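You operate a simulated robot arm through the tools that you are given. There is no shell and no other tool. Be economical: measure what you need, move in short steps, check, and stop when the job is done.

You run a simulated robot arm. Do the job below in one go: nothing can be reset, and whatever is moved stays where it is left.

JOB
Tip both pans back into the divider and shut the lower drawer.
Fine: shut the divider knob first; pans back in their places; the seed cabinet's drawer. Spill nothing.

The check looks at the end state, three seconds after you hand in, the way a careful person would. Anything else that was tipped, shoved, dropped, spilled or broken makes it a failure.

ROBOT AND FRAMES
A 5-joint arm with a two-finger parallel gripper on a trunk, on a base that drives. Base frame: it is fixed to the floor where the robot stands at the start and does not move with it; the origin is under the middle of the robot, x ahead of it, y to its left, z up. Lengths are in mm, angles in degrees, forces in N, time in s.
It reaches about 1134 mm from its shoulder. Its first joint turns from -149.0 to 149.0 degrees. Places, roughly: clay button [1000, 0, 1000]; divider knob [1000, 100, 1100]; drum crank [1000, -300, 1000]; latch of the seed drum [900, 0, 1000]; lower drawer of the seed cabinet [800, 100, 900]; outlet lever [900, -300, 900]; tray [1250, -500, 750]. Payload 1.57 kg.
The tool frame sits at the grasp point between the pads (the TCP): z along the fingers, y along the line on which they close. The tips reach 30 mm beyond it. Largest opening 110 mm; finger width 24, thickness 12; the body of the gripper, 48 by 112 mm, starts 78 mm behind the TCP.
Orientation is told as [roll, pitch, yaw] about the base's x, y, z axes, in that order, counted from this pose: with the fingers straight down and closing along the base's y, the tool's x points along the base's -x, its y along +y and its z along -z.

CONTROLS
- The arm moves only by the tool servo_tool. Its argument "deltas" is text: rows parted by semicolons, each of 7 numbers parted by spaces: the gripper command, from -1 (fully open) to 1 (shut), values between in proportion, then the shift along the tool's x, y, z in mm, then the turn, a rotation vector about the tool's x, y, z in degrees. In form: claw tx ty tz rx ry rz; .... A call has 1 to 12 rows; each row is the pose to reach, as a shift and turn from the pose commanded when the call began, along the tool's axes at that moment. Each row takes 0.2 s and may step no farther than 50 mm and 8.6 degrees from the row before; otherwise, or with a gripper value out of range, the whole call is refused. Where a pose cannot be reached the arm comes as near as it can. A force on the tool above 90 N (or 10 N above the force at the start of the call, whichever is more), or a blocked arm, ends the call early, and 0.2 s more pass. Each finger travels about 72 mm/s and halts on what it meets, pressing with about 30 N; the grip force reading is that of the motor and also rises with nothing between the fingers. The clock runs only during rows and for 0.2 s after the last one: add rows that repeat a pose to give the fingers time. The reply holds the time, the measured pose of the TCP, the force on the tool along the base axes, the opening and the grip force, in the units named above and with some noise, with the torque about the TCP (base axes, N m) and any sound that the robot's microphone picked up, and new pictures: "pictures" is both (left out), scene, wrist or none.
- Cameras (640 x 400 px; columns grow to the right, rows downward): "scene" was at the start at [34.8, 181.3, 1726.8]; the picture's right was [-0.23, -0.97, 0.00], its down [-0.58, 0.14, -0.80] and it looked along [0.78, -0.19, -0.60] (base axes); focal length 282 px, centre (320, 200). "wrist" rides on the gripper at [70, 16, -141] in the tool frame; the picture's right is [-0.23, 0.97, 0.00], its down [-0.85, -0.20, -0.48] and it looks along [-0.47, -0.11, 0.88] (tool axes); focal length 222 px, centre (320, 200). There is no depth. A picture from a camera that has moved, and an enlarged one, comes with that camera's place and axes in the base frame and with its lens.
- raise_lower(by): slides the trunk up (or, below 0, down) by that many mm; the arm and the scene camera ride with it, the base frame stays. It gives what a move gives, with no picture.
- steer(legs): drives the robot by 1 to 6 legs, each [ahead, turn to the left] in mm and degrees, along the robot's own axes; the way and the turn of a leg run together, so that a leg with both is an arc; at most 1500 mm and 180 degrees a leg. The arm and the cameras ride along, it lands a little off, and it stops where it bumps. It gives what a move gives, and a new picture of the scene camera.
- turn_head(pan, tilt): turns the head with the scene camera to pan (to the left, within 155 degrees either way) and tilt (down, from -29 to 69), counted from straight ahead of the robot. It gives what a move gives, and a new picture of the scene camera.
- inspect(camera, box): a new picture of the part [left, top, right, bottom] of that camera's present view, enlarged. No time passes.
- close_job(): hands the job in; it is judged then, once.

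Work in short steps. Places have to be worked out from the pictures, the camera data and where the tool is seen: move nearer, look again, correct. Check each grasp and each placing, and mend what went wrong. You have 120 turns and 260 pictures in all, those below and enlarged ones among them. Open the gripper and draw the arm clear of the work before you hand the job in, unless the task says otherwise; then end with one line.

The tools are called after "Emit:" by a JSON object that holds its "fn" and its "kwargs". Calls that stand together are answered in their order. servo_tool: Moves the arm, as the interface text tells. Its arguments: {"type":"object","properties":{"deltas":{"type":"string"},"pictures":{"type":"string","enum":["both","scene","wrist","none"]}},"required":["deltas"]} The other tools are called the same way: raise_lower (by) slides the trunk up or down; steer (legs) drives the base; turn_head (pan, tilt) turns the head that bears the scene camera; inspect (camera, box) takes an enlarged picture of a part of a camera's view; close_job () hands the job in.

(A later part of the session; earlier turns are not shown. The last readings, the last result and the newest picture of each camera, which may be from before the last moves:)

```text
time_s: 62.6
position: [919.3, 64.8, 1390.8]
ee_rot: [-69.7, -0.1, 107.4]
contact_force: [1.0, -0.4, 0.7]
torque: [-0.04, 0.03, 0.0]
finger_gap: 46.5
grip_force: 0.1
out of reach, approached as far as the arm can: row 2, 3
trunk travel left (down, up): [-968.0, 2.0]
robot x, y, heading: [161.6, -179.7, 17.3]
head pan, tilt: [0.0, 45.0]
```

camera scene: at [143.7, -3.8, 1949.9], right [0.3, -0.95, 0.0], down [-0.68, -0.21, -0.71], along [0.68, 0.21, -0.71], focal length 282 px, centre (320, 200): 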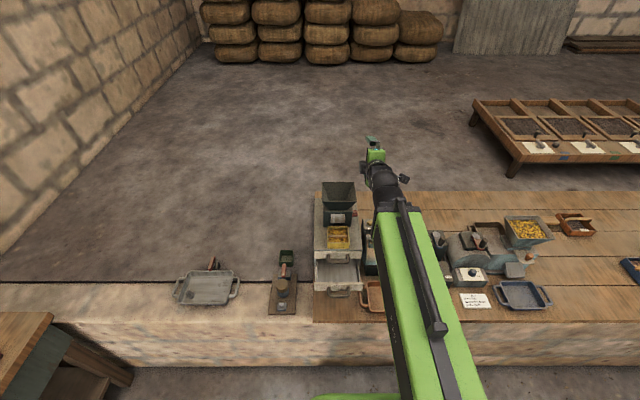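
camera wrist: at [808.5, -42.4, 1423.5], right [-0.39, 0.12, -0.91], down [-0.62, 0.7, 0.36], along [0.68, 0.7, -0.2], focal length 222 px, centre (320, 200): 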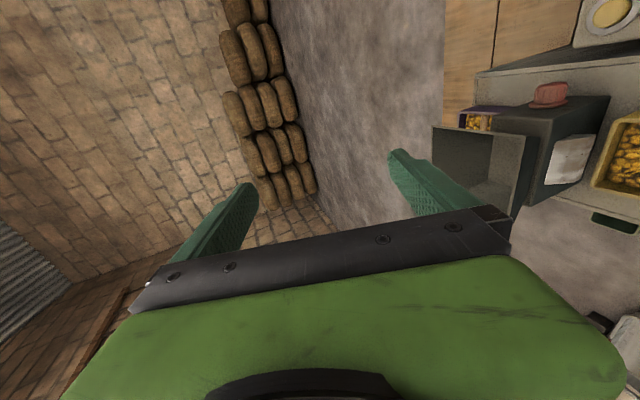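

Emit:
{"fn": "servo_tool", "kwargs": {"deltas": "0.16 0 44 11 0 0 0; 0.16 0 87 22 0 0 0; 0.16 0 130 33 0 0 0; 0.16 0 173 44 0 0 0; 0.16 0 173 44 0 0 0"}}

```text
time_s: 63.8
position: [919.4, 66.0, 1389.9]
ee_rot: [-69.7, -0.1, 107.5]
contact_force: [-0.5, -0.2, -0.1]
torque: [0.02, -0.02, -0.01]
finger_gap: 46.2
grip_force: 0.1
out of reach, approached as far as the arm can: row 1, 2, 3, 4, 5
trunk travel left (down, up): [-968.0, 2.0]
robot x, y, heading: [158.4, -176.0, 17.3]
head pan, tilt: [0.0, 45.0]
camera scene: at [143.8, -3.8, 1949.9], right [0.3, -0.95, 0.0], down [-0.68, -0.21, -0.71], along [0.68, 0.21, -0.71], focal length 282 px, centre (320, 200)
camera wrist: at [808.6, -42.8, 1423.6], right [-0.39, 0.12, -0.91], down [-0.62, 0.7, 0.36], along [0.68, 0.7, -0.2], focal length 222 px, centre (320, 200)
```

scene: 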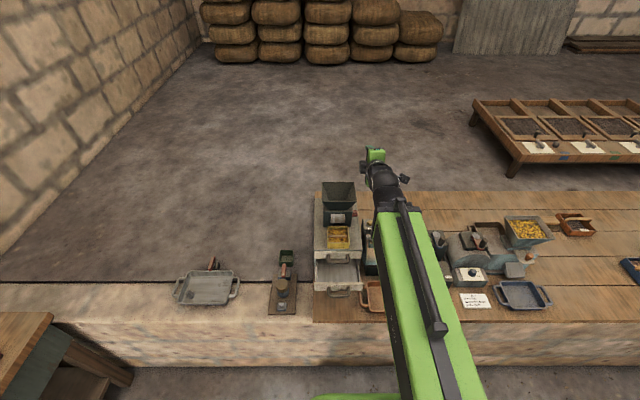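
wrist: 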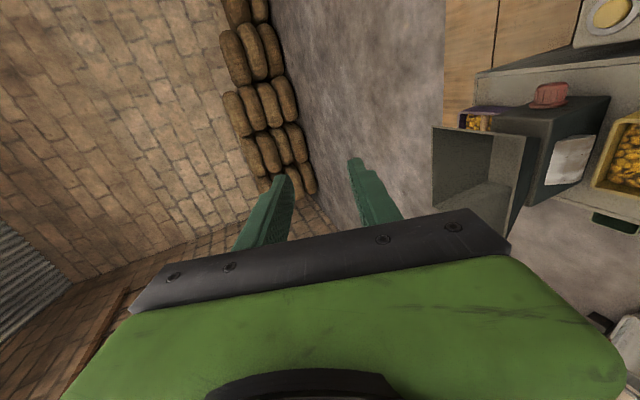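

The arm is at a reach limit here; I probe whether going forward and down frees it.

Emit:
{"fn": "servo_tool", "kwargs": {"deltas": "0.16 0 0 40 0 0 0; 0.16 0 0 60 0 0 0", "pictures": "none"}}

Emit:
{"fn": "servo_tool", "kwargs": {"deltas": "0.16 0 40 0 0 0 0; 0.16 0 40 0 0 0 0", "pictures": "none"}}

Emit:
{"fn": "servo_tool", "kwargs": {"deltas": "0.16 0 0 0 -8 0 0; 0.16 0 0 0 -16 0 0", "pictures": "none"}}

```text
time_s: 64.4
position: [972.0, 81.7, 1392.1]
ee_rot: [-69.6, -0.1, 107.4]
contact_force: [0.4, 0.5, -0.1]
torque: [-0.03, 0.01, -0.04]
finger_gap: 46.0
grip_force: 0.1
out of reach, approached as far as the arm can: row 1, 2
trunk travel left (down, up): [-968.0, 2.0]
robot x, y, heading: [162.2, -176.0, 17.3]
head pan, tilt: [0.0, 45.0]
```

```text
time_s: 65.0
position: [960.0, 78.9, 1389.9]
ee_rot: [-69.6, -0.1, 107.5]
contact_force: [0.1, 0.5, 0.0]
torque: [0.02, 0.0, -0.02]
finger_gap: 46.1
grip_force: 0.0
out of reach, approached as far as the arm can: row 1, 2
trunk travel left (down, up): [-968.0, 2.0]
robot x, y, heading: [161.4, -179.2, 17.3]
head pan, tilt: [0.0, 45.0]
```

```text
time_s: 65.6
position: [958.3, 77.9, 1332.4]
ee_rot: [-53.7, -0.1, 107.5]
contact_force: [-0.6, 0.4, 0.1]
torque: [-0.01, -0.03, 0.02]
finger_gap: 46.2
grip_force: 0.0
out of reach, approached as far as the arm can: row 1, 2
trunk travel left (down, up): [-968.0, 2.0]
robot x, y, heading: [165.1, -176.2, 17.3]
head pan, tilt: [0.0, 45.0]
```

Readings show the wrist height is fixed (1472 at this trunk height) and z follows TCP = wrist − 237·cos(tilt); heights are set by the trunk. So I return the tool to vertical just right of the hopper and look down at the knob.

Emit:
{"fn": "servo_tool", "kwargs": {"deltas": "0.16 5 0 0 -8 0 0; 0.16 10 0 0 -16 0 0; 0.16 15 0 0 -24 0 0; 0.16 15 0 0 -32 0 0; 0.16 15 0 0 -40 0 0; 0.16 15 0 0 -48 0 0; 0.16 15 0 0 -53.7 0 0; 0.16 15 0 0 -53.7 0 0"}}

Emit:
{"fn": "inspect", "kwargs": {"camera": "wrist", "box": [240, 110, 420, 230]}}

```text
time_s: 67.4
position: [960.8, 63.6, 1234.7]
ee_rot: [0.2, 0.0, 107.5]
contact_force: [-0.4, -0.6, -0.1]
torque: [0.01, 0.02, -0.01]
finger_gap: 46.3
grip_force: 0.0
out of reach, approached as far as the arm can: row 1, 2, 3, 4, 5, 6, 7, 8
trunk travel left (down, up): [-968.0, 2.0]
robot x, y, heading: [161.3, -178.7, 16.9]
head pan, tilt: [0.0, 45.0]
camera scene: at [143.5, -3.9, 1949.9], right [0.3, -0.95, 0.0], down [-0.68, -0.21, -0.71], along [0.68, 0.21, -0.71], focal length 282 px, centre (320, 200)
camera wrist: at [966.7, -9.1, 1375.9], right [-1.0, -0.08, 0.0], down [-0.07, 0.87, 0.48], along [-0.04, 0.48, -0.88], focal length 222 px, centre (320, 200)
```

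scene: 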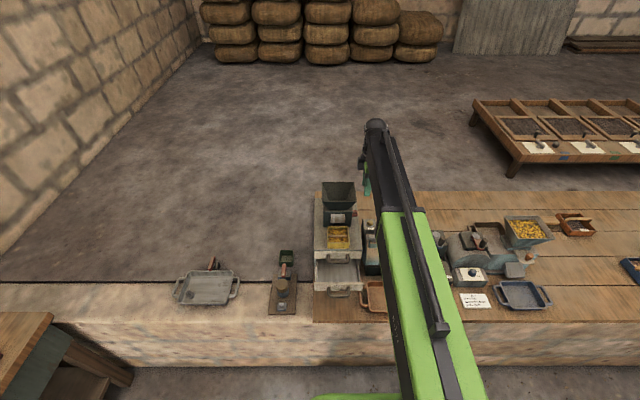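
wrist: 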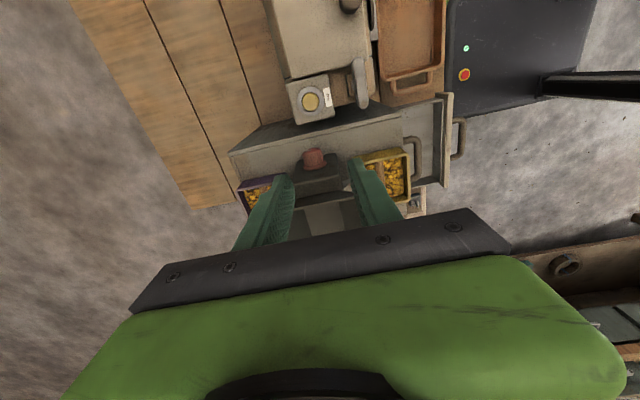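

```text
3.33 times, centred on (330, 170) of wrist
camera zoom: at [966.7, -9.1, 1375.9], right [-1.0, -0.08, 0.0], down [-0.07, 0.87, 0.48], along [-0.04, 0.48, -0.88], focal length 740 px, centre (287, 300)
```

zoom: 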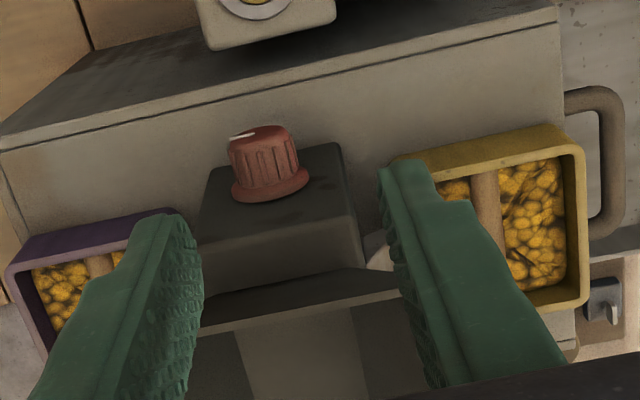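

From above: knob axis R≈818, T 136–161; the hopper rim overhangs to T≈145, so a vertical grip there would foul it. Plan: tool almost level (83°), fingers shut, finger underside resting on top of the knob, and rolling it by moving along R. First tilt at height, right of the hopper.

Emit:
{"fn": "servo_tool", "kwargs": {"deltas": "1 0 0 0 8 0 0; 1 0 0 0 16 0 0; 1 0 0 0 24 0 0; 1 0 0 0 32 0 0; 1 0 0 0 40 0 0; 1 0 0 0 48 0 0; 1 0 0 0 56 0 0; 1 -4 -5 0 64 0 0; 1 -8 -10 0 72 0 0; 1 -8 -15 0 80 0 0; 1 -8 -18 0 83 0 0; 1 -8 -18 0 83 0 0", "pictures": "none"}}

Emit:
{"fn": "raise_lower", "kwargs": {"by": -240}}

Emit:
{"fn": "servo_tool", "kwargs": {"deltas": "1 0 0 0 0 0 0"}}

```text
time_s: 70.0
position: [977.3, 79.8, 1443.1]
ee_rot: [-82.9, -0.1, 107.6]
contact_force: [0.4, 0.3, 0.3]
torque: [-0.04, 0.0, -0.03]
finger_gap: 0.0
grip_force: 21.5
out of reach, approached as far as the arm can: row 2, 3, 4, 5, 6, 7, 8, 9, 10, 11, 12
trunk travel left (down, up): [-968.0, 2.0]
robot x, y, heading: [159.1, -175.5, 17.2]
head pan, tilt: [0.0, 45.0]
```

```text
time_s: 72.5
position: [976.5, 78.7, 1204.1]
ee_rot: [-82.9, -0.1, 107.4]
contact_force: [0.7, 0.1, -0.2]
torque: [0.02, 0.0, 0.01]
finger_gap: 0.1
grip_force: 21.2
trunk travel left (down, up): [-728.0, 242.0]
robot x, y, heading: [158.5, -175.4, 16.9]
head pan, tilt: [0.0, 45.0]
```

```text
time_s: 72.9
position: [977.1, 80.6, 1204.4]
ee_rot: [-82.8, -0.1, 107.5]
contact_force: [0.3, 0.2, 0.3]
torque: [-0.02, 0.01, 0.02]
finger_gap: 0.0
grip_force: 21.0
trunk travel left (down, up): [-728.0, 242.0]
robot x, y, heading: [158.0, -177.6, 17.2]
head pan, tilt: [0.0, 45.0]
camera scene: at [143.8, -3.8, 1710.0], right [0.3, -0.95, 0.0], down [-0.68, -0.21, -0.71], along [0.68, 0.21, -0.71], focal length 282 px, centre (320, 200)
camera wrist: at [861.9, -29.5, 1204.3], right [-0.18, 0.18, -0.97], down [-0.69, 0.68, 0.26], along [0.7, 0.71, 0.0], focal length 222 px, centre (320, 200)
```

scene: 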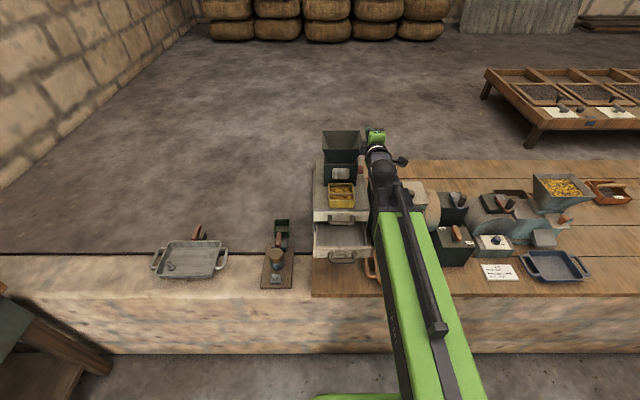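
wrist: 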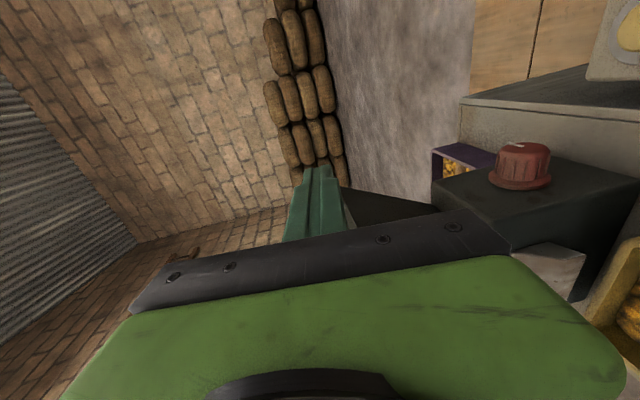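

Emit:
{"fn": "inspect", "kwargs": {"camera": "wrist", "box": [480, 125, 560, 205]}}

Emit:
{"fn": "inspect", "kwargs": {"camera": "scene", "box": [310, 120, 450, 290]}}

```text
5.00 times, centred on (520, 165) of wrist
camera zoom: at [861.9, -29.5, 1204.3], right [-0.18, 0.18, -0.97], down [-0.69, 0.68, 0.26], along [0.7, 0.71, 0.0], focal length 1111 px, centre (-680, 375)
```

zoom: 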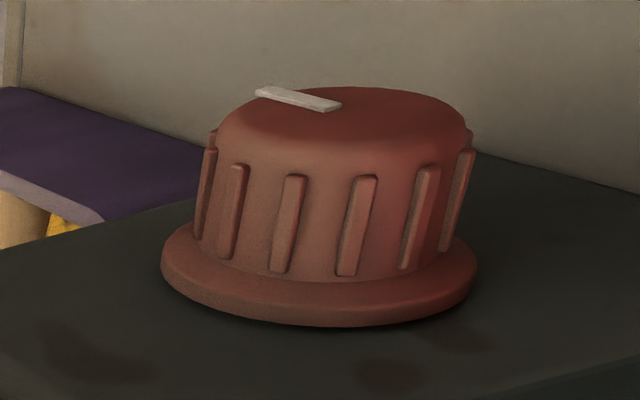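

```text
2.35 times, centred on (380, 205) of scene
camera zoom: at [143.8, -3.8, 1710.0], right [0.3, -0.95, 0.0], down [-0.68, -0.21, -0.71], along [0.68, 0.21, -0.71], focal length 664 px, centre (179, 188)
```

zoom: 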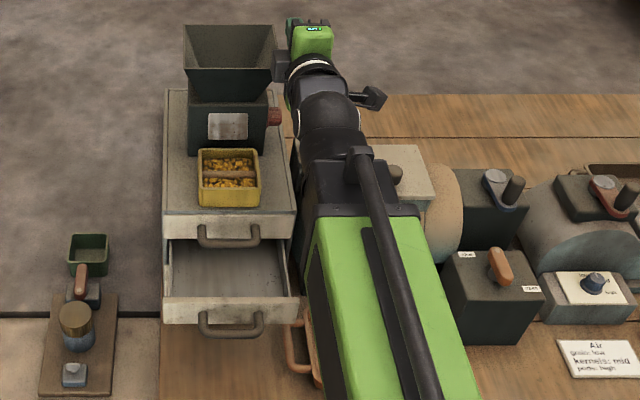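

Pointer is about 10–13° above rearward. Lower beside the knob, then shift left over it.

Emit:
{"fn": "raise_lower", "kwargs": {"by": -117}}

Emit:
{"fn": "servo_tool", "kwargs": {"deltas": "1 -4 0 0 0 0 0; 1 -9 0 0 0 0 0; 1 -13 0 0 0 0 0"}}

Emit:
{"fn": "inspect", "kwargs": {"camera": "wrist", "box": [260, 80, 460, 240]}}

```text
time_s: 74.4
position: [978.0, 80.5, 1086.5]
ee_rot: [-82.9, -0.1, 107.5]
contact_force: [0.1, -0.1, 0.5]
torque: [0.02, -0.01, -0.02]
finger_gap: 0.0
grip_force: 21.0
trunk travel left (down, up): [-611.0, 359.0]
robot x, y, heading: [159.4, -177.7, 17.2]
head pan, tilt: [0.0, 45.0]
```

```text
time_s: 75.2
position: [972.8, 92.1, 1087.1]
ee_rot: [-82.9, -0.1, 107.5]
contact_force: [-0.2, 0.0, 0.8]
torque: [0.03, -0.02, -0.01]
finger_gap: 0.0
grip_force: 21.3
trunk travel left (down, up): [-611.0, 359.0]
robot x, y, heading: [158.6, -176.7, 17.4]
head pan, tilt: [0.0, 45.0]
camera scene: at [143.8, -3.8, 1592.9], right [0.3, -0.95, 0.0], down [-0.68, -0.21, -0.71], along [0.68, 0.21, -0.71], focal length 282 px, centre (320, 200)
camera wrist: at [857.8, -17.2, 1087.3], right [-0.18, 0.18, -0.97], down [-0.69, 0.68, 0.26], along [0.7, 0.71, 0.0], focal length 222 px, centre (320, 200)
```

scene: 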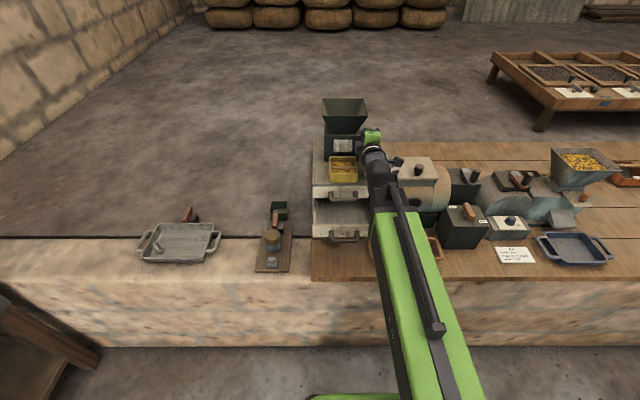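
wrist: 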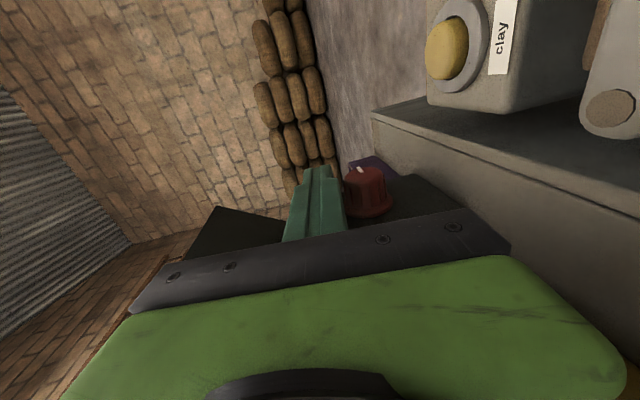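

```text
2.50 times, centred on (360, 160) of wrist
camera zoom: at [857.8, -17.2, 1087.3], right [-0.18, 0.18, -0.97], down [-0.69, 0.68, 0.26], along [0.7, 0.71, 0.0], focal length 555 px, centre (220, 300)
```

zoom: 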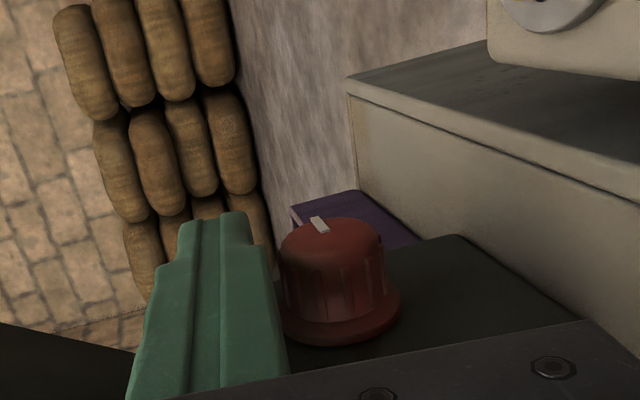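

Emit:
{"fn": "raise_lower", "kwargs": {"by": -9}}

Emit:
{"fn": "inspect", "kwargs": {"camera": "wrist", "box": [260, 100, 420, 220]}}

```text
time_s: 75.7
position: [970.8, 91.5, 1079.5]
ee_rot: [-83.2, -0.2, 107.6]
contact_force: [-7.7, -4.2, 12.2]
torque: [0.08, 0.27, 0.13]
finger_gap: 0.2
grip_force: 21.6
trunk travel left (down, up): [-602.0, 368.0]
robot x, y, heading: [161.1, -178.0, 17.1]
head pan, tilt: [0.0, 45.0]
```

```text
3.33 times, centred on (340, 160) of wrist
camera zoom: at [855.9, -17.8, 1079.9], right [-0.18, 0.18, -0.97], down [-0.69, 0.68, 0.26], along [0.7, 0.71, 0.0], focal length 740 px, centre (253, 333)
```

zoom: 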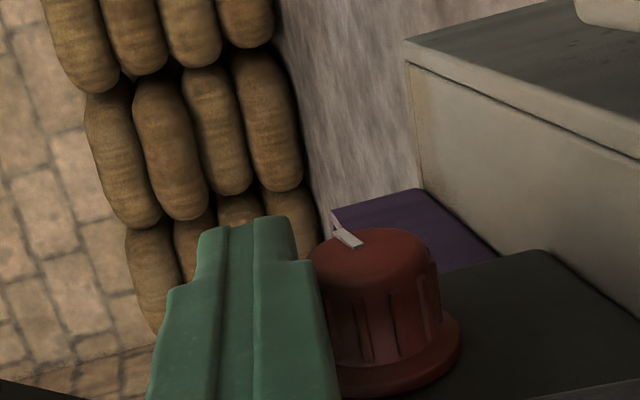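

Light contact (about 14 N) on top of the knob. Drag toward the robot in small steps and watch the pointer.

Emit:
{"fn": "servo_tool", "kwargs": {"deltas": "1 0 0.4 -3 0 0 0; 1 0 0.7 -6 0 0 0; 1 0 1.1 -9 0 0 0; 1 0 1.5 -12 0 0 0; 1 0 1.5 -12 0 0 0", "pictures": "none"}}

Emit:
{"fn": "inspect", "kwargs": {"camera": "wrist", "box": [260, 100, 420, 220]}}

```text
time_s: 76.9
position: [958.3, 87.8, 1081.1]
ee_rot: [-83.2, -0.2, 107.6]
contact_force: [-1.3, 0.8, 23.2]
torque: [0.33, -0.14, 0.03]
finger_gap: 0.2
grip_force: 20.9
trunk travel left (down, up): [-602.0, 368.0]
robot x, y, heading: [159.5, -178.9, 17.1]
head pan, tilt: [0.0, 45.0]
```

```text
3.33 times, centred on (340, 160) of wrist
camera zoom: at [844.3, -21.5, 1080.0], right [-0.18, 0.18, -0.97], down [-0.69, 0.68, 0.26], along [0.7, 0.71, 0.0], focal length 740 px, centre (253, 333)
```

zoom: 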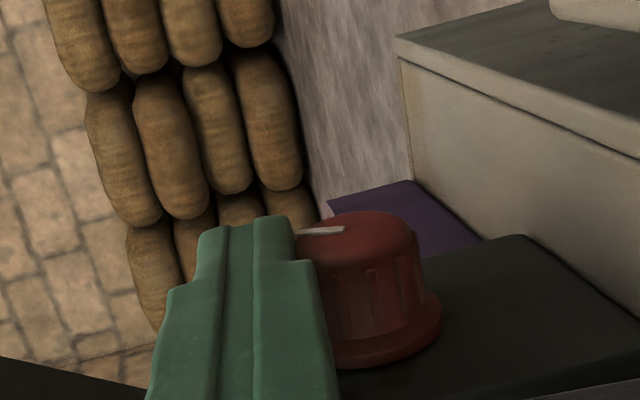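

It rolls freely: pointer now about 63° up. Continue.

Emit:
{"fn": "servo_tool", "kwargs": {"deltas": "1 0 0.4 -3 0 0 0; 1 0 0.7 -6 0 0 0; 1 0 0.9 -8 0 0 0; 1 0 0.9 -8 0 0 0", "pictures": "none"}}

Emit:
{"fn": "inspect", "kwargs": {"camera": "wrist", "box": [260, 100, 420, 220]}}

```text
time_s: 77.9
position: [953.4, 86.3, 1080.6]
ee_rot: [-83.4, -0.2, 107.6]
contact_force: [16.4, 5.1, 33.4]
torque: [0.6, -0.69, -0.22]
finger_gap: 0.3
grip_force: 20.7
trunk travel left (down, up): [-602.0, 368.0]
robot x, y, heading: [160.3, -177.5, 17.2]
head pan, tilt: [0.0, 45.0]
```

```text
3.33 times, centred on (340, 160) of wrist
camera zoom: at [837.9, -23.7, 1080.0], right [-0.18, 0.19, -0.97], down [-0.69, 0.68, 0.26], along [0.7, 0.71, 0.01], focal length 740 px, centre (253, 333)
```

zoom: 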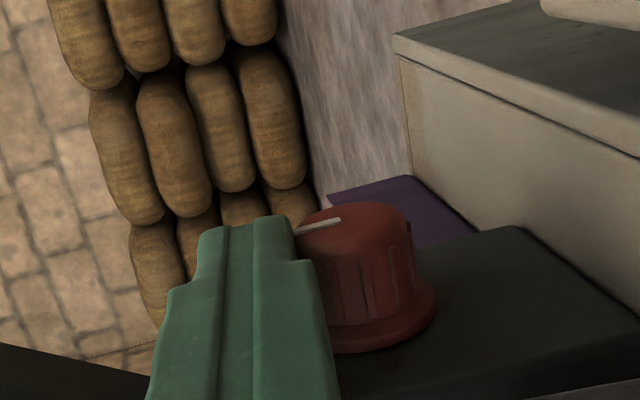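

The R-force jumped to 17 N with the pointer straight up: a stop, so the gate is shut. Lift off and check the pointer.

Emit:
{"fn": "raise_lower", "kwargs": {"by": 14}}

Emit:
{"fn": "inspect", "kwargs": {"camera": "wrist", "box": [280, 120, 440, 220]}}

```text
time_s: 78.6
position: [953.6, 86.2, 1090.2]
ee_rot: [-82.8, -0.1, 107.5]
contact_force: [-0.7, -0.4, 0.3]
torque: [0.0, 0.0, -0.01]
finger_gap: 0.0
grip_force: 21.0
trunk travel left (down, up): [-616.0, 354.0]
robot x, y, heading: [164.6, -177.2, 17.3]
head pan, tilt: [0.0, 45.0]
```

```text
4.00 times, centred on (360, 170) of wrist
camera zoom: at [838.4, -23.5, 1091.8], right [-0.19, 0.18, -0.97], down [-0.69, 0.68, 0.26], along [0.7, 0.71, 0.0], focal length 888 px, centre (160, 320)
```

zoom: 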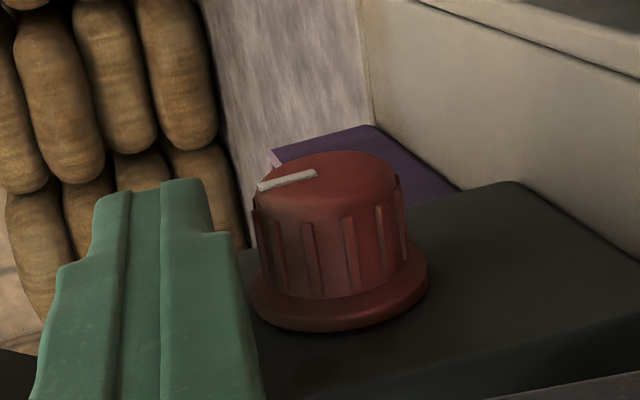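

Gate shut, pointer up. Now move right off the knob, raise fully, and bring the tool upright near the front pan.

Emit:
{"fn": "servo_tool", "kwargs": {"deltas": "1 8 0 0 0 0 0; 1 16 0 0 0 0 0; 1 22 0 0 0 0 0", "pictures": "none"}}

Emit:
{"fn": "raise_lower", "kwargs": {"by": 354}}

Emit:
{"fn": "servo_tool", "kwargs": {"deltas": "-1 0 2 -16 -8 0 0; -1 0 4 -32 -16 0 0; -1 0 5 -45 -24 0 0; -1 0 7 -60 -32 0 0; -1 0 8 -70 -40 0 0; -1 0 9 -80 -48 0 0; -1 0 10 -85 -56 0 0; -1 0 11 -90 -64 0 0; -1 0 11 -95 -72 0 0; -1 0 12 -99 -80 0 0; -1 0 12 -99 -82.8 0 0; -1 0 12 -99 -82.8 0 0", "pictures": "none"}}

```text
time_s: 79.4
position: [959.6, 65.2, 1090.5]
ee_rot: [-82.9, -0.1, 107.6]
contact_force: [0.3, 0.4, -0.4]
torque: [0.01, 0.01, 0.02]
finger_gap: 0.0
grip_force: 21.4
trunk travel left (down, up): [-616.0, 354.0]
robot x, y, heading: [162.3, -179.0, 17.0]
head pan, tilt: [0.0, 45.0]
```

```text
time_s: 82.8
position: [959.7, 64.2, 1445.8]
ee_rot: [-82.9, -0.1, 107.6]
contact_force: [-0.7, -0.5, 0.5]
torque: [0.02, -0.02, -0.02]
finger_gap: 0.2
grip_force: 21.5
trunk travel left (down, up): [-970.0, 0.0]
robot x, y, heading: [163.2, -177.7, 17.2]
head pan, tilt: [0.0, 45.0]
```

```text
time_s: 85.4
position: [865.9, 36.3, 1236.5]
ee_rot: [0.0, 0.0, 107.6]
contact_force: [-0.6, 0.1, -0.7]
torque: [0.01, 0.02, -0.01]
finger_gap: 109.8
grip_force: 0.0
out of reach, approached as far as the arm can: row 1, 2, 3, 4, 5, 6, 7, 8, 9, 10, 11, 12
trunk travel left (down, up): [-970.0, 0.0]
robot x, y, heading: [159.3, -178.8, 17.1]
head pan, tilt: [0.0, 45.0]
```

Emit:
{"fn": "servo_tool", "kwargs": {"deltas": "-1 -20 -3 0 0 0 8; -1 -40 -6 0 0 0 16; -1 -60 -9 0 0 0 24; -1 -80 -12 0 0 0 32; -1 -95 -15 0 0 0 40; -1 -103 -16 0 0 0 48; -1 -103 -16 0 0 0 56; -1 -103 -16 0 0 0 64; -1 -103 -16 0 0 0 72; -1 -103 -16 0 0 0 80; -1 -103 -16 0 0 0 88; -1 -103 -16 0 0 0 90.3"}}

Emit:
{"fn": "inspect", "kwargs": {"camera": "wrist", "box": [220, 110, 420, 235]}}

```text
time_s: 88.0
position: [847.8, 136.8, 1236.9]
ee_rot: [0.1, 0.0, 17.1]
contact_force: [0.3, -0.2, 0.3]
torque: [-0.04, -0.02, 0.02]
finger_gap: 109.9
grip_force: 0.1
trunk travel left (down, up): [-970.0, 0.0]
robot x, y, heading: [162.1, -179.8, 17.4]
head pan, tilt: [0.0, 45.0]
camera scene: at [143.8, -3.8, 1951.7], right [0.3, -0.95, 0.0], down [-0.68, -0.21, -0.71], along [0.68, 0.21, -0.71], focal length 282 px, centre (320, 200)
camera wrist: at [776.1, 132.0, 1377.6], right [-0.07, 1.0, 0.0], down [0.88, 0.06, 0.48], along [0.48, 0.04, -0.88], focal length 222 px, centre (320, 200)
```

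scene: 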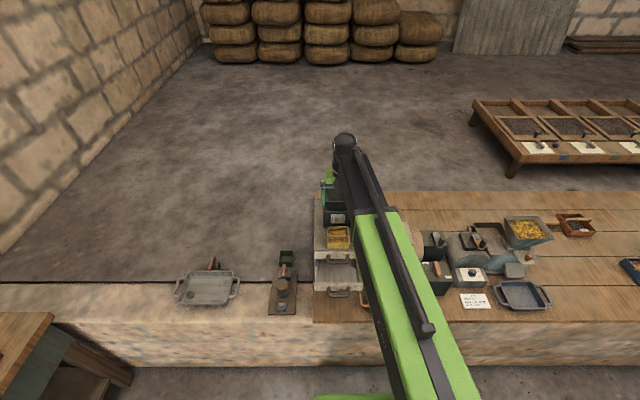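
wrist: 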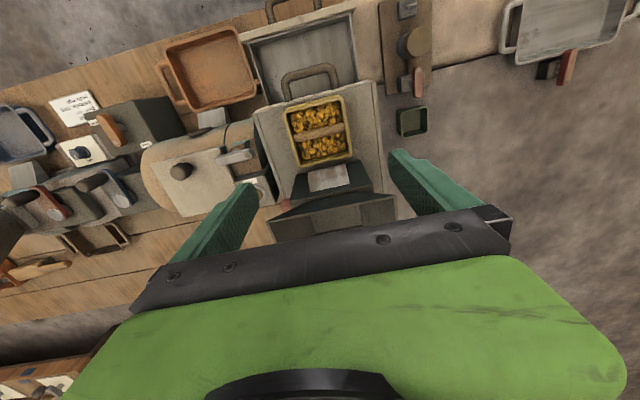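

```text
3.20 times, centred on (320, 172) of wrist
camera zoom: at [776.1, 132.0, 1377.6], right [-0.07, 1.0, 0.0], down [0.88, 0.06, 0.48], along [0.48, 0.04, -0.88], focal length 711 px, centre (320, 288)
```

zoom: 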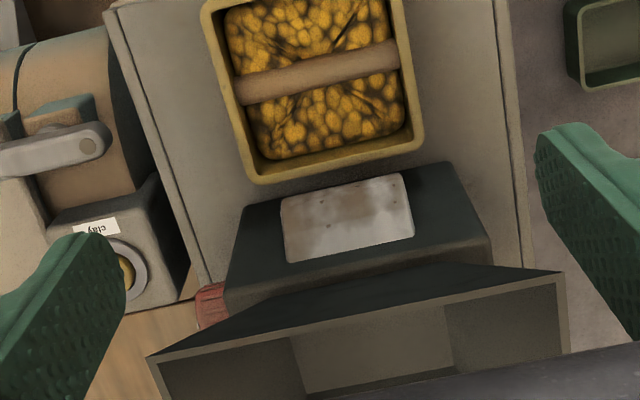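

Centred over the front pan to within a few mm. Lower most of the way and check the fingers straddle it.

Emit:
{"fn": "raise_lower", "kwargs": {"by": -175}}

Emit:
{"fn": "inspect", "kwargs": {"camera": "wrist", "box": [160, 60, 480, 260]}}

```text
time_s: 89.4
position: [847.9, 137.1, 1100.2]
ee_rot: [0.1, -0.7, 17.3]
contact_force: [-28.4, -10.0, -8.8]
torque: [0.51, -1.99, 0.47]
finger_gap: 110.4
grip_force: 0.0
trunk travel left (down, up): [-833.0, 137.0]
robot x, y, heading: [163.4, -175.6, 17.3]
head pan, tilt: [0.0, 45.0]
stopped: the force on the tool passed its limit at 207 N (the readings are from after the stop); the commanded pose is now the measured one
```

```text
2.00 times, centred on (320, 160) of wrist
camera zoom: at [774.7, 131.5, 1240.0], right [-0.07, 1.0, 0.0], down [0.87, 0.06, 0.49], along [0.49, 0.04, -0.87], focal length 444 px, centre (320, 280)
```

zoom: 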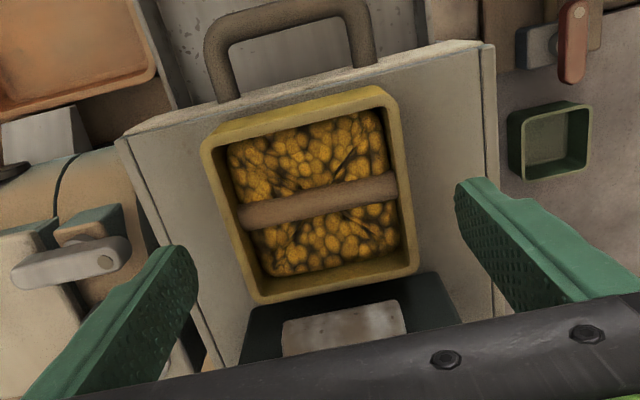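

The gripper body touched the hopper rim. Raise and check that nothing shifted.

Emit:
{"fn": "raise_lower", "kwargs": {"by": 137}}

Emit:
{"fn": "servo_tool", "kwargs": {"deltas": "-1 40 0 0 0 0 0; -1 80 0 0 0 0 0; -1 110 0 0 0 0 0"}}

Emit:
{"fn": "inspect", "kwargs": {"camera": "scene", "box": [310, 172, 374, 254]}}

Emit:
{"fn": "inspect", "kwargs": {"camera": "wrist", "box": [220, 110, 420, 235]}}

```text
time_s: 91.1
position: [852.2, 138.5, 1235.8]
ee_rot: [0.1, -1.0, 17.2]
contact_force: [-0.9, -1.2, 1.0]
torque: [0.04, -0.01, 0.01]
finger_gap: 110.1
grip_force: 0.0
trunk travel left (down, up): [-970.0, 0.0]
robot x, y, heading: [160.6, -176.5, 17.3]
head pan, tilt: [0.0, 45.0]
```

```text
time_s: 91.9
position: [747.0, 105.3, 1237.4]
ee_rot: [0.1, -1.0, 17.2]
contact_force: [0.0, -0.1, 0.5]
torque: [0.01, 0.01, -0.01]
finger_gap: 109.9
grip_force: 0.0
trunk travel left (down, up): [-970.0, 0.0]
robot x, y, heading: [159.2, -178.5, 17.6]
head pan, tilt: [0.0, 45.0]
camera scene: at [143.0, -4.0, 1951.4], right [0.3, -0.95, 0.0], down [-0.67, -0.21, -0.71], along [0.68, 0.21, -0.71], focal length 282 px, centre (320, 200)
camera wrist: at [672.3, 99.2, 1376.5], right [-0.07, 1.0, 0.01], down [0.87, 0.06, 0.49], along [0.49, 0.04, -0.87], focal length 222 px, centre (320, 200)
```

scene: 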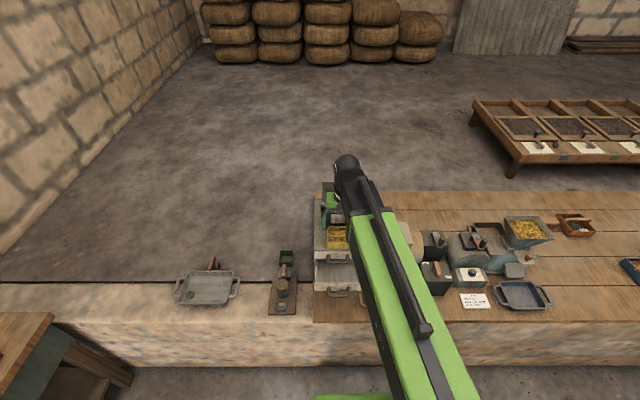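
wrist: 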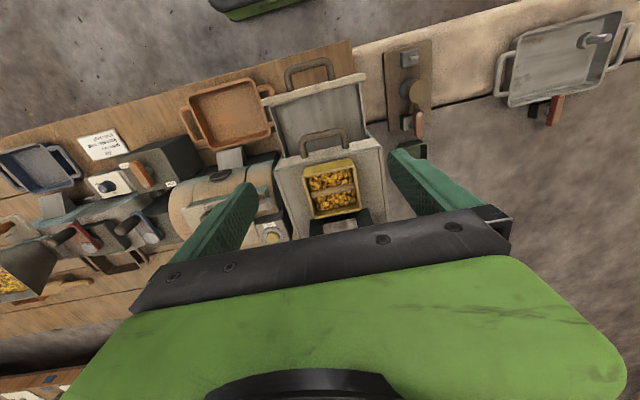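

```text
4.88 times, centred on (342, 213) of scene
camera zoom: at [143.0, -4.0, 1951.4], right [0.3, -0.95, 0.0], down [-0.67, -0.21, -0.71], along [0.68, 0.21, -0.71], focal length 1376 px, centre (213, 137)
```

zoom: 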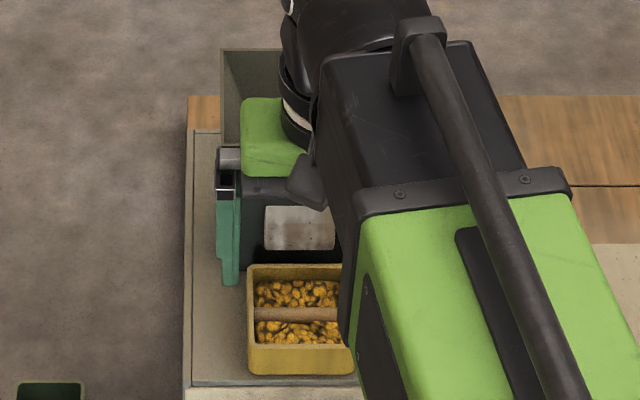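

```text
3.20 times, centred on (320, 172) of wrist
camera zoom: at [672.3, 99.2, 1376.5], right [-0.07, 1.0, 0.01], down [0.87, 0.06, 0.49], along [0.49, 0.04, -0.87], focal length 711 px, centre (320, 288)
```

zoom: 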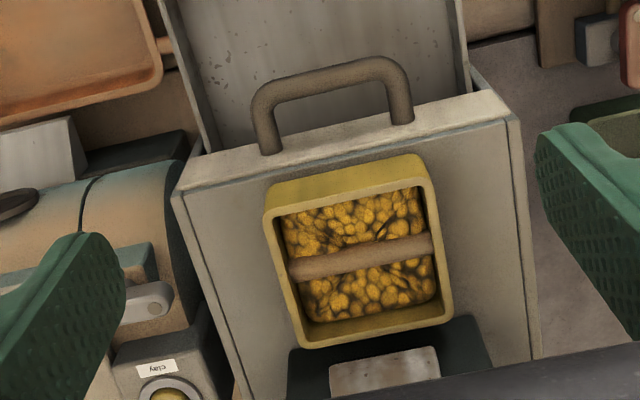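

Nothing moved. To grip with a forward-leaning tool squarely, the base must stand on the machine's axis: shift the robot 98 mm left.

Emit:
{"fn": "steer", "kwargs": {"legs": [[0, 90], [98, 0], [0, -90]]}}

Emit:
{"fn": "inspect", "kwargs": {"camera": "scene", "box": [280, 150, 400, 260]}}

```text
time_s: 100.7
position: [710.0, 215.5, 1236.0]
ee_rot: [0.2, -1.0, 18.6]
contact_force: [0.2, 0.6, 0.5]
torque: [-0.04, -0.02, 0.02]
finger_gap: 110.1
grip_force: 0.0
trunk travel left (down, up): [-970.0, 0.0]
robot x, y, heading: [131.3, -84.0, 19.3]
head pan, tilt: [0.0, 45.0]
camera scene: at [108.1, 92.0, 1951.2], right [0.33, -0.95, 0.0], down [-0.67, -0.23, -0.71], along [0.67, 0.23, -0.71], focal length 282 px, centre (320, 200)
```

scene: 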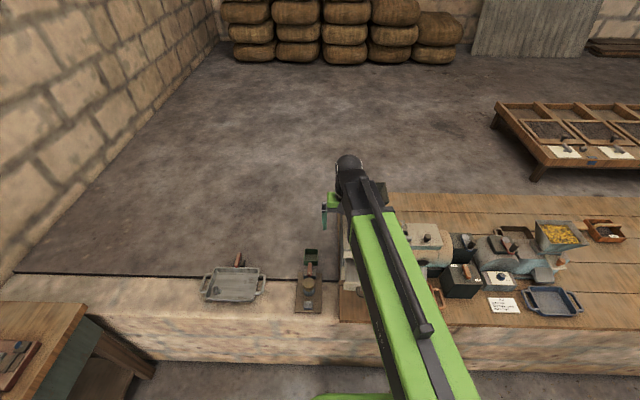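

```text
3.64 times, centred on (340, 205) of scene
camera zoom: at [108.1, 92.0, 1951.2], right [0.33, -0.95, 0.0], down [-0.67, -0.23, -0.71], along [0.67, 0.23, -0.71], focal length 1026 px, centre (247, 182)
```

zoom: 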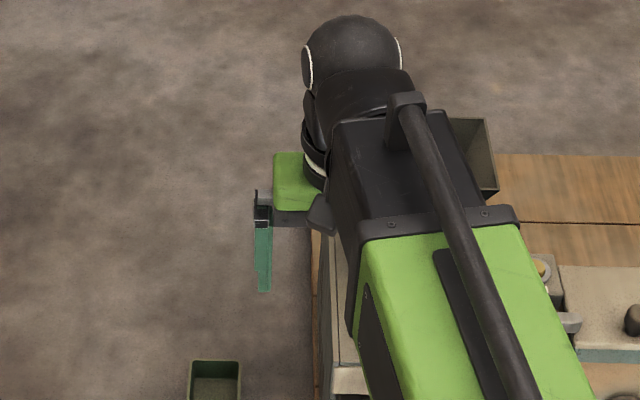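

Base now on the axis. Move over the front pan with the tool leaning 30° (body toward the robot).

Emit:
{"fn": "servo_tool", "kwargs": {"deltas": "-1 -24 -29 0 0 -5 0.4; -1 -48 -58 0 0 -10 0.7; -1 -72 -87 0 0 -15 1.0; -1 -97 -116 0 0 -20 1.2; -1 -97 -116 0 0 -25 1.4; -1 -97 -116 0 0 -29 1.4; -1 -97 -116 0 0 -29 1.4"}}

Emit:
{"fn": "inspect", "kwargs": {"camera": "wrist", "box": [200, 60, 440, 210]}}

```text
time_s: 102.2
position: [839.8, 135.3, 1266.9]
ee_rot: [0.6, -29.9, 17.0]
contact_force: [-0.6, 0.0, -0.5]
torque: [0.02, -0.01, -0.02]
finger_gap: 110.0
grip_force: 0.0
out of reach, approached as far as the arm can: row 2, 3, 4, 5, 6, 7
trunk travel left (down, up): [-970.0, 0.0]
robot x, y, heading: [130.0, -81.3, 19.0]
head pan, tilt: [0.0, 45.0]
camera scene: at [108.7, 89.8, 1951.4], right [0.33, -0.95, 0.0], down [-0.67, -0.23, -0.71], along [0.67, 0.23, -0.71], focal length 282 px, centre (320, 200)
camera wrist: at [709.6, 110.5, 1355.6], right [-0.1, 0.99, 0.12], down [0.54, -0.05, 0.84], along [0.84, 0.15, -0.53], focal length 222 px, centre (320, 200)
```

scene: 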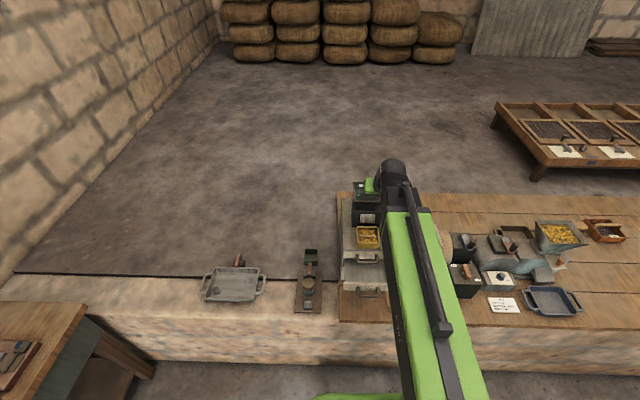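
wrist: 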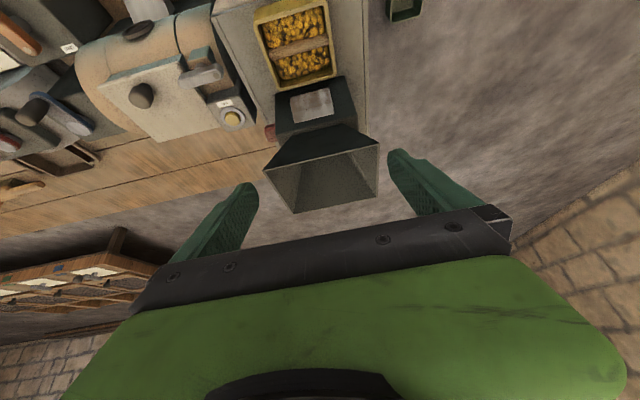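

```text
2.67 times, centred on (320, 135) of wrist
camera zoom: at [709.6, 110.5, 1355.6], right [-0.1, 0.99, 0.12], down [0.54, -0.05, 0.84], along [0.84, 0.15, -0.53], focal length 592 px, centre (320, 373)
```

zoom: 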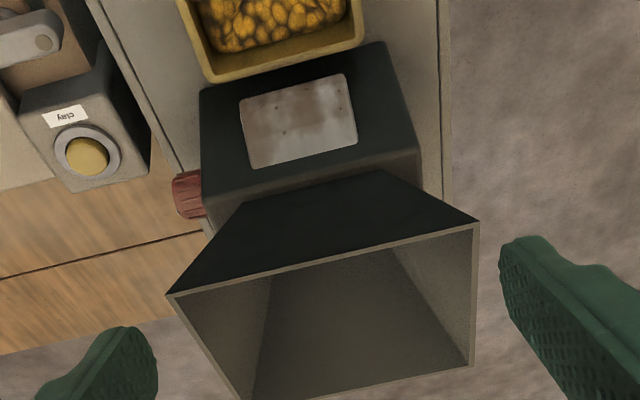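

Emit:
{"fn": "raise_lower", "kwargs": {"by": -200}}

Emit:
{"fn": "inspect", "kwargs": {"camera": "wrist", "box": [160, 40, 480, 240]}}

Emit:
{"fn": "inspect", "kwargs": {"camera": "scene", "box": [300, 130, 460, 250]}}

```text
time_s: 104.4
position: [839.3, 134.8, 1069.2]
ee_rot: [0.7, -29.9, 17.0]
contact_force: [-0.2, -0.3, 0.4]
torque: [0.02, 0.0, -0.01]
finger_gap: 110.2
grip_force: 0.0
trunk travel left (down, up): [-770.0, 200.0]
robot x, y, heading: [129.8, -81.9, 18.9]
head pan, tilt: [0.0, 45.0]
```

```text
2.00 times, centred on (320, 140) of wrist
camera zoom: at [709.5, 110.4, 1155.6], right [-0.1, 0.99, 0.12], down [0.54, -0.05, 0.84], along [0.83, 0.15, -0.53], focal length 444 px, centre (320, 320)
```

zoom: 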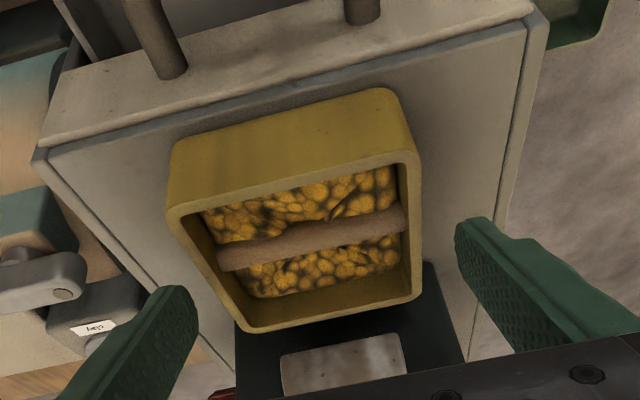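

```text
3.33 times, centred on (380, 190) of scene
camera zoom: at [108.6, 89.5, 1751.4], right [0.33, -0.95, 0.0], down [-0.67, -0.23, -0.71], along [0.67, 0.23, -0.71], focal length 940 px, centre (120, 233)
```

zoom: 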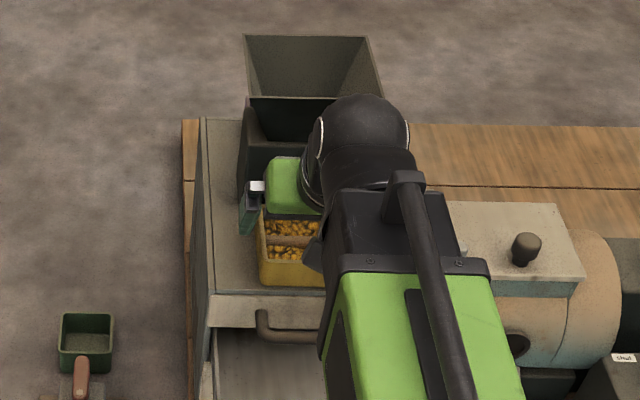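

Emit:
{"fn": "raise_lower", "kwargs": {"by": -30}}

Emit:
{"fn": "inspect", "kwargs": {"camera": "wrist", "box": [160, 40, 480, 240]}}

```text
time_s: 105.2
position: [840.6, 134.1, 1037.4]
ee_rot: [0.6, -29.9, 17.1]
contact_force: [-0.4, -0.4, -0.6]
torque: [0.0, -0.01, 0.02]
finger_gap: 110.1
grip_force: 0.1
trunk travel left (down, up): [-740.0, 230.0]
robot x, y, heading: [130.6, -83.3, 19.0]
head pan, tilt: [0.0, 45.0]
```

```text
2.00 times, centred on (320, 140) of wrist
camera zoom: at [709.5, 110.4, 1125.6], right [-0.1, 0.99, 0.12], down [0.54, -0.05, 0.84], along [0.83, 0.15, -0.53], focal length 444 px, centre (320, 320)
```

zoom: 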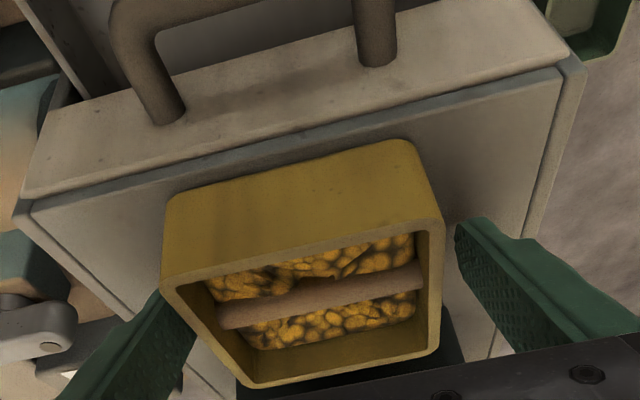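

Centred laterally. Lower the last 10 mm and close on the pan's side walls.

Emit:
{"fn": "raise_lower", "kwargs": {"by": -10}}

Emit:
{"fn": "servo_tool", "kwargs": {"deltas": "-0.8 0 0 0 0 0 0; -0.6 0 0 0 0 0 0; -0.5 0 0 0 0 0 0; -0.2 0 0 0 0 0 0; 0.2 0 0 0 0 0 0; 0.2 0 0 0 0 0 0"}}

Emit:
{"fn": "inspect", "kwargs": {"camera": "wrist", "box": [160, 40, 480, 240]}}

```text
time_s: 105.8
position: [839.6, 134.2, 1032.0]
ee_rot: [0.3, -30.5, 17.4]
contact_force: [11.6, 4.3, 49.2]
torque: [-2.53, -1.44, 0.59]
finger_gap: 109.4
grip_force: 0.0
trunk travel left (down, up): [-730.0, 240.0]
robot x, y, heading: [129.7, -83.6, 19.1]
head pan, tilt: [0.0, 45.0]
```

```text
time_s: 107.2
position: [837.2, 131.9, 1031.9]
ee_rot: [0.4, -30.5, 17.0]
contact_force: [6.3, -13.4, 56.9]
torque: [-3.01, -1.75, -0.16]
finger_gap: 95.8
grip_force: 30.2
trunk travel left (down, up): [-730.0, 240.0]
robot x, y, heading: [131.7, -85.4, 18.8]
head pan, tilt: [0.0, 45.0]
camera scene: at [103.0, 85.5, 1711.8], right [0.33, -0.95, 0.0], down [-0.67, -0.23, -0.71], along [0.67, 0.23, -0.7], focal length 282 px, centre (320, 200)
camera wrist: at [706.4, 107.7, 1118.1], right [-0.1, 0.99, 0.12], down [0.53, -0.05, 0.84], along [0.84, 0.15, -0.52], focal length 222 px, centre (320, 200)
```

scene: 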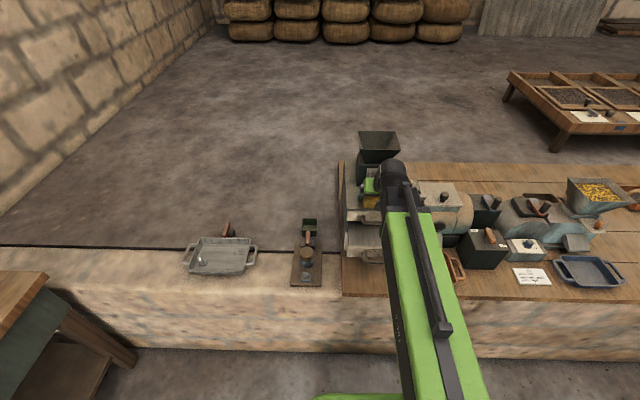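
wrist: 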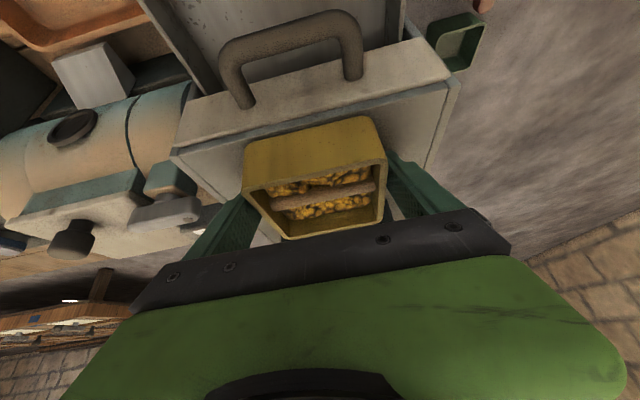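

```text
2.00 times, centred on (320, 140) of wrist
camera zoom: at [706.4, 107.7, 1118.1], right [-0.1, 0.99, 0.12], down [0.53, -0.05, 0.84], along [0.84, 0.15, -0.52], focal length 444 px, centre (320, 320)
```

zoom: 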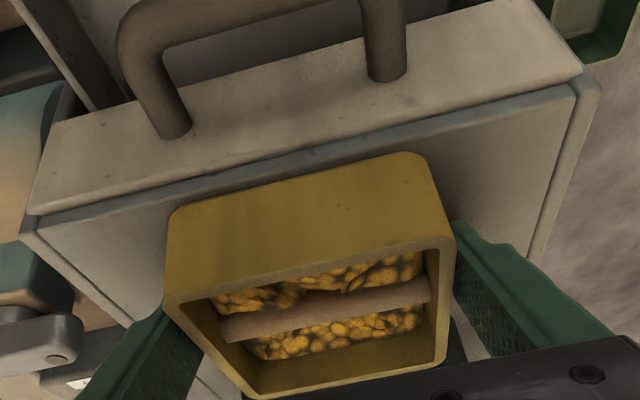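

The tips press on the cabinet top (≈55 N up). Relieve by raising a few mm and recheck the grip.

Emit:
{"fn": "raise_lower", "kwargs": {"by": 5}}

Emit:
{"fn": "servo_tool", "kwargs": {"deltas": "0.2 0 0 0 0 0 0; 0.2 0 0 0 0 0 0", "pictures": "none"}}

Emit:
{"fn": "inspect", "kwargs": {"camera": "wrist", "box": [160, 40, 480, 240]}}

```text
time_s: 107.7
position: [838.1, 136.3, 1033.0]
ee_rot: [0.7, -29.7, 16.9]
contact_force: [1.0, 0.2, 0.4]
torque: [-0.04, 0.07, 0.01]
finger_gap: 96.1
grip_force: 30.3
trunk travel left (down, up): [-735.0, 235.0]
robot x, y, heading: [132.1, -87.5, 19.0]
head pan, tilt: [0.0, 45.0]
```

```text
time_s: 108.3
position: [839.4, 134.7, 1033.9]
ee_rot: [0.5, -29.9, 17.0]
contact_force: [-0.1, -0.9, 0.2]
torque: [-0.01, 0.05, 0.04]
finger_gap: 95.9
grip_force: 29.9
trunk travel left (down, up): [-735.0, 235.0]
robot x, y, heading: [132.5, -83.5, 19.1]
head pan, tilt: [0.0, 45.0]
```

```text
2.00 times, centred on (320, 140) of wrist
camera zoom: at [709.7, 110.5, 1120.4], right [-0.1, 0.99, 0.12], down [0.54, -0.05, 0.84], along [0.83, 0.15, -0.53], focal length 444 px, centre (320, 320)
```

zoom: 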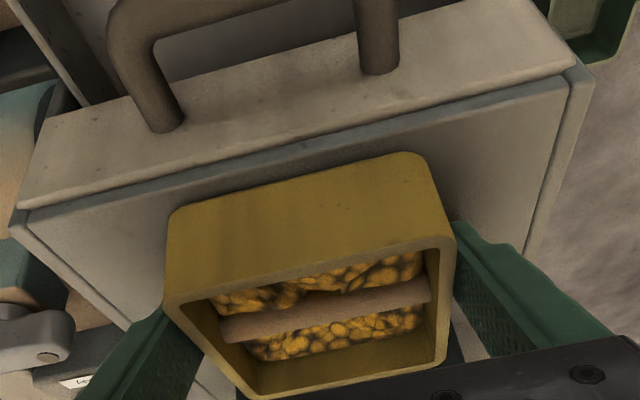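

Firm on 96 mm at 30 N. Since full emptying needs tilting well past 90°, I first release and test, empty-handed, how far the tool can tilt up.

Emit:
{"fn": "servo_tool", "kwargs": {"deltas": "-0.9 0 0 0 0 0 0; -1 0 0 0 0 0 0; -1 0 0 0 0 0 0", "pictures": "none"}}

Emit:
{"fn": "raise_lower", "kwargs": {"by": 235}}

Emit:
{"fn": "servo_tool", "kwargs": {"deltas": "-1 0 0 0 0 -8 0; -1 0 0 0 0 -16 0; -1 0 0 0 0 -24 0; -1 0 0 0 0 -32 0; -1 0 0 0 0 -40 0; -1 0 0 0 0 -48 0; -1 0 0 0 0 -56 0; -1 0 0 0 0 -64 0; -1 0 0 0 0 -72 0; -1 0 0 0 0 -80 0; -1 0 0 0 0 -88 0; -1 0 0 0 0 -96 0", "pictures": "none"}}

Emit:
{"fn": "servo_tool", "kwargs": {"deltas": "-1 0 0 0 0 -8 0; -1 0 0 0 0 -16 0; -1 0 0 0 0 -24 0"}}

```text
time_s: 109.1
position: [838.8, 134.8, 1034.1]
ee_rot: [0.6, -29.9, 17.0]
contact_force: [0.5, -0.4, -0.1]
torque: [0.03, -0.03, -0.04]
finger_gap: 110.1
grip_force: 0.0
trunk travel left (down, up): [-735.0, 235.0]
robot x, y, heading: [129.5, -83.9, 18.9]
head pan, tilt: [0.0, 45.0]
```

```text
time_s: 111.5
position: [838.7, 134.7, 1267.9]
ee_rot: [0.6, -29.9, 17.0]
contact_force: [0.5, 0.6, -0.8]
torque: [-0.01, 0.04, 0.02]
finger_gap: 109.8
grip_force: 0.0
trunk travel left (down, up): [-970.0, 0.0]
robot x, y, heading: [130.7, -84.2, 18.9]
head pan, tilt: [0.0, 45.0]
```

```text
time_s: 114.2
position: [905.1, 156.1, 1612.7]
ee_rot: [179.1, -54.3, -162.0]
contact_force: [-0.7, 0.7, 0.4]
torque: [-0.01, 0.01, -0.04]
finger_gap: 110.0
grip_force: 0.0
out of reach, approached as far as the arm can: row 1, 2, 3, 4, 5, 6, 7, 8, 9, 10, 11, 12
trunk travel left (down, up): [-970.0, 0.0]
robot x, y, heading: [131.8, -87.8, 19.0]
head pan, tilt: [0.0, 45.0]
```

```text
time_s: 115.0
position: [902.2, 153.5, 1680.4]
ee_rot: [179.5, -30.1, -162.4]
contact_force: [-0.3, 0.3, 0.7]
torque: [-0.02, 0.02, 0.02]
finger_gap: 110.1
grip_force: 0.0
out of reach, approached as far as the arm can: row 1, 2, 3
trunk travel left (down, up): [-970.0, 0.0]
robot x, y, heading: [128.9, -83.7, 19.3]
head pan, tilt: [0.0, 45.0]
camera scene: at [109.5, 89.8, 1951.4], right [0.33, -0.95, 0.0], down [-0.67, -0.23, -0.71], along [0.67, 0.23, -0.71], focal length 282 px, centre (320, 200)
camera wrist: at [887.3, 167.7, 1522.5], right [-0.48, 0.87, 0.12], down [-0.88, -0.48, 0.01], along [0.07, -0.1, 0.99], focal length 222 px, centre (320, 200)
```

scene: 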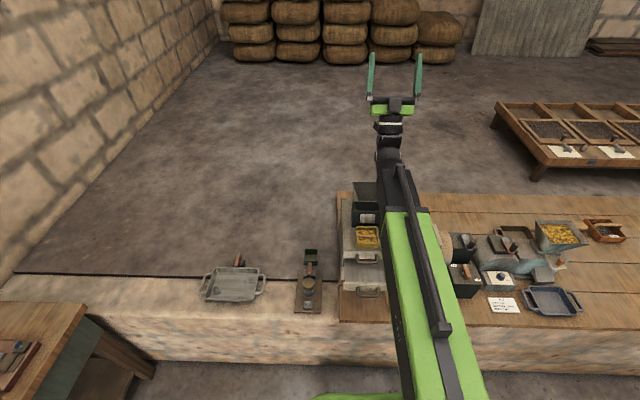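
wrist: 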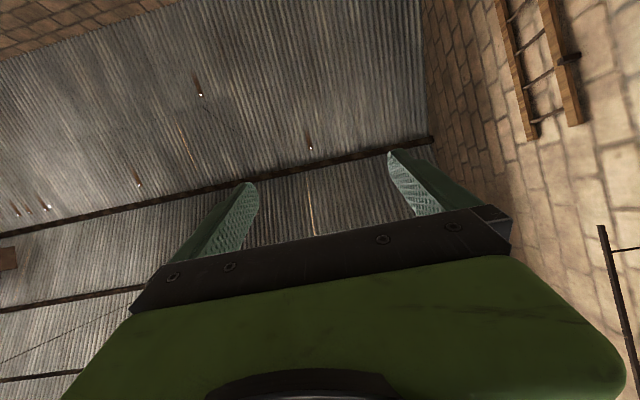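

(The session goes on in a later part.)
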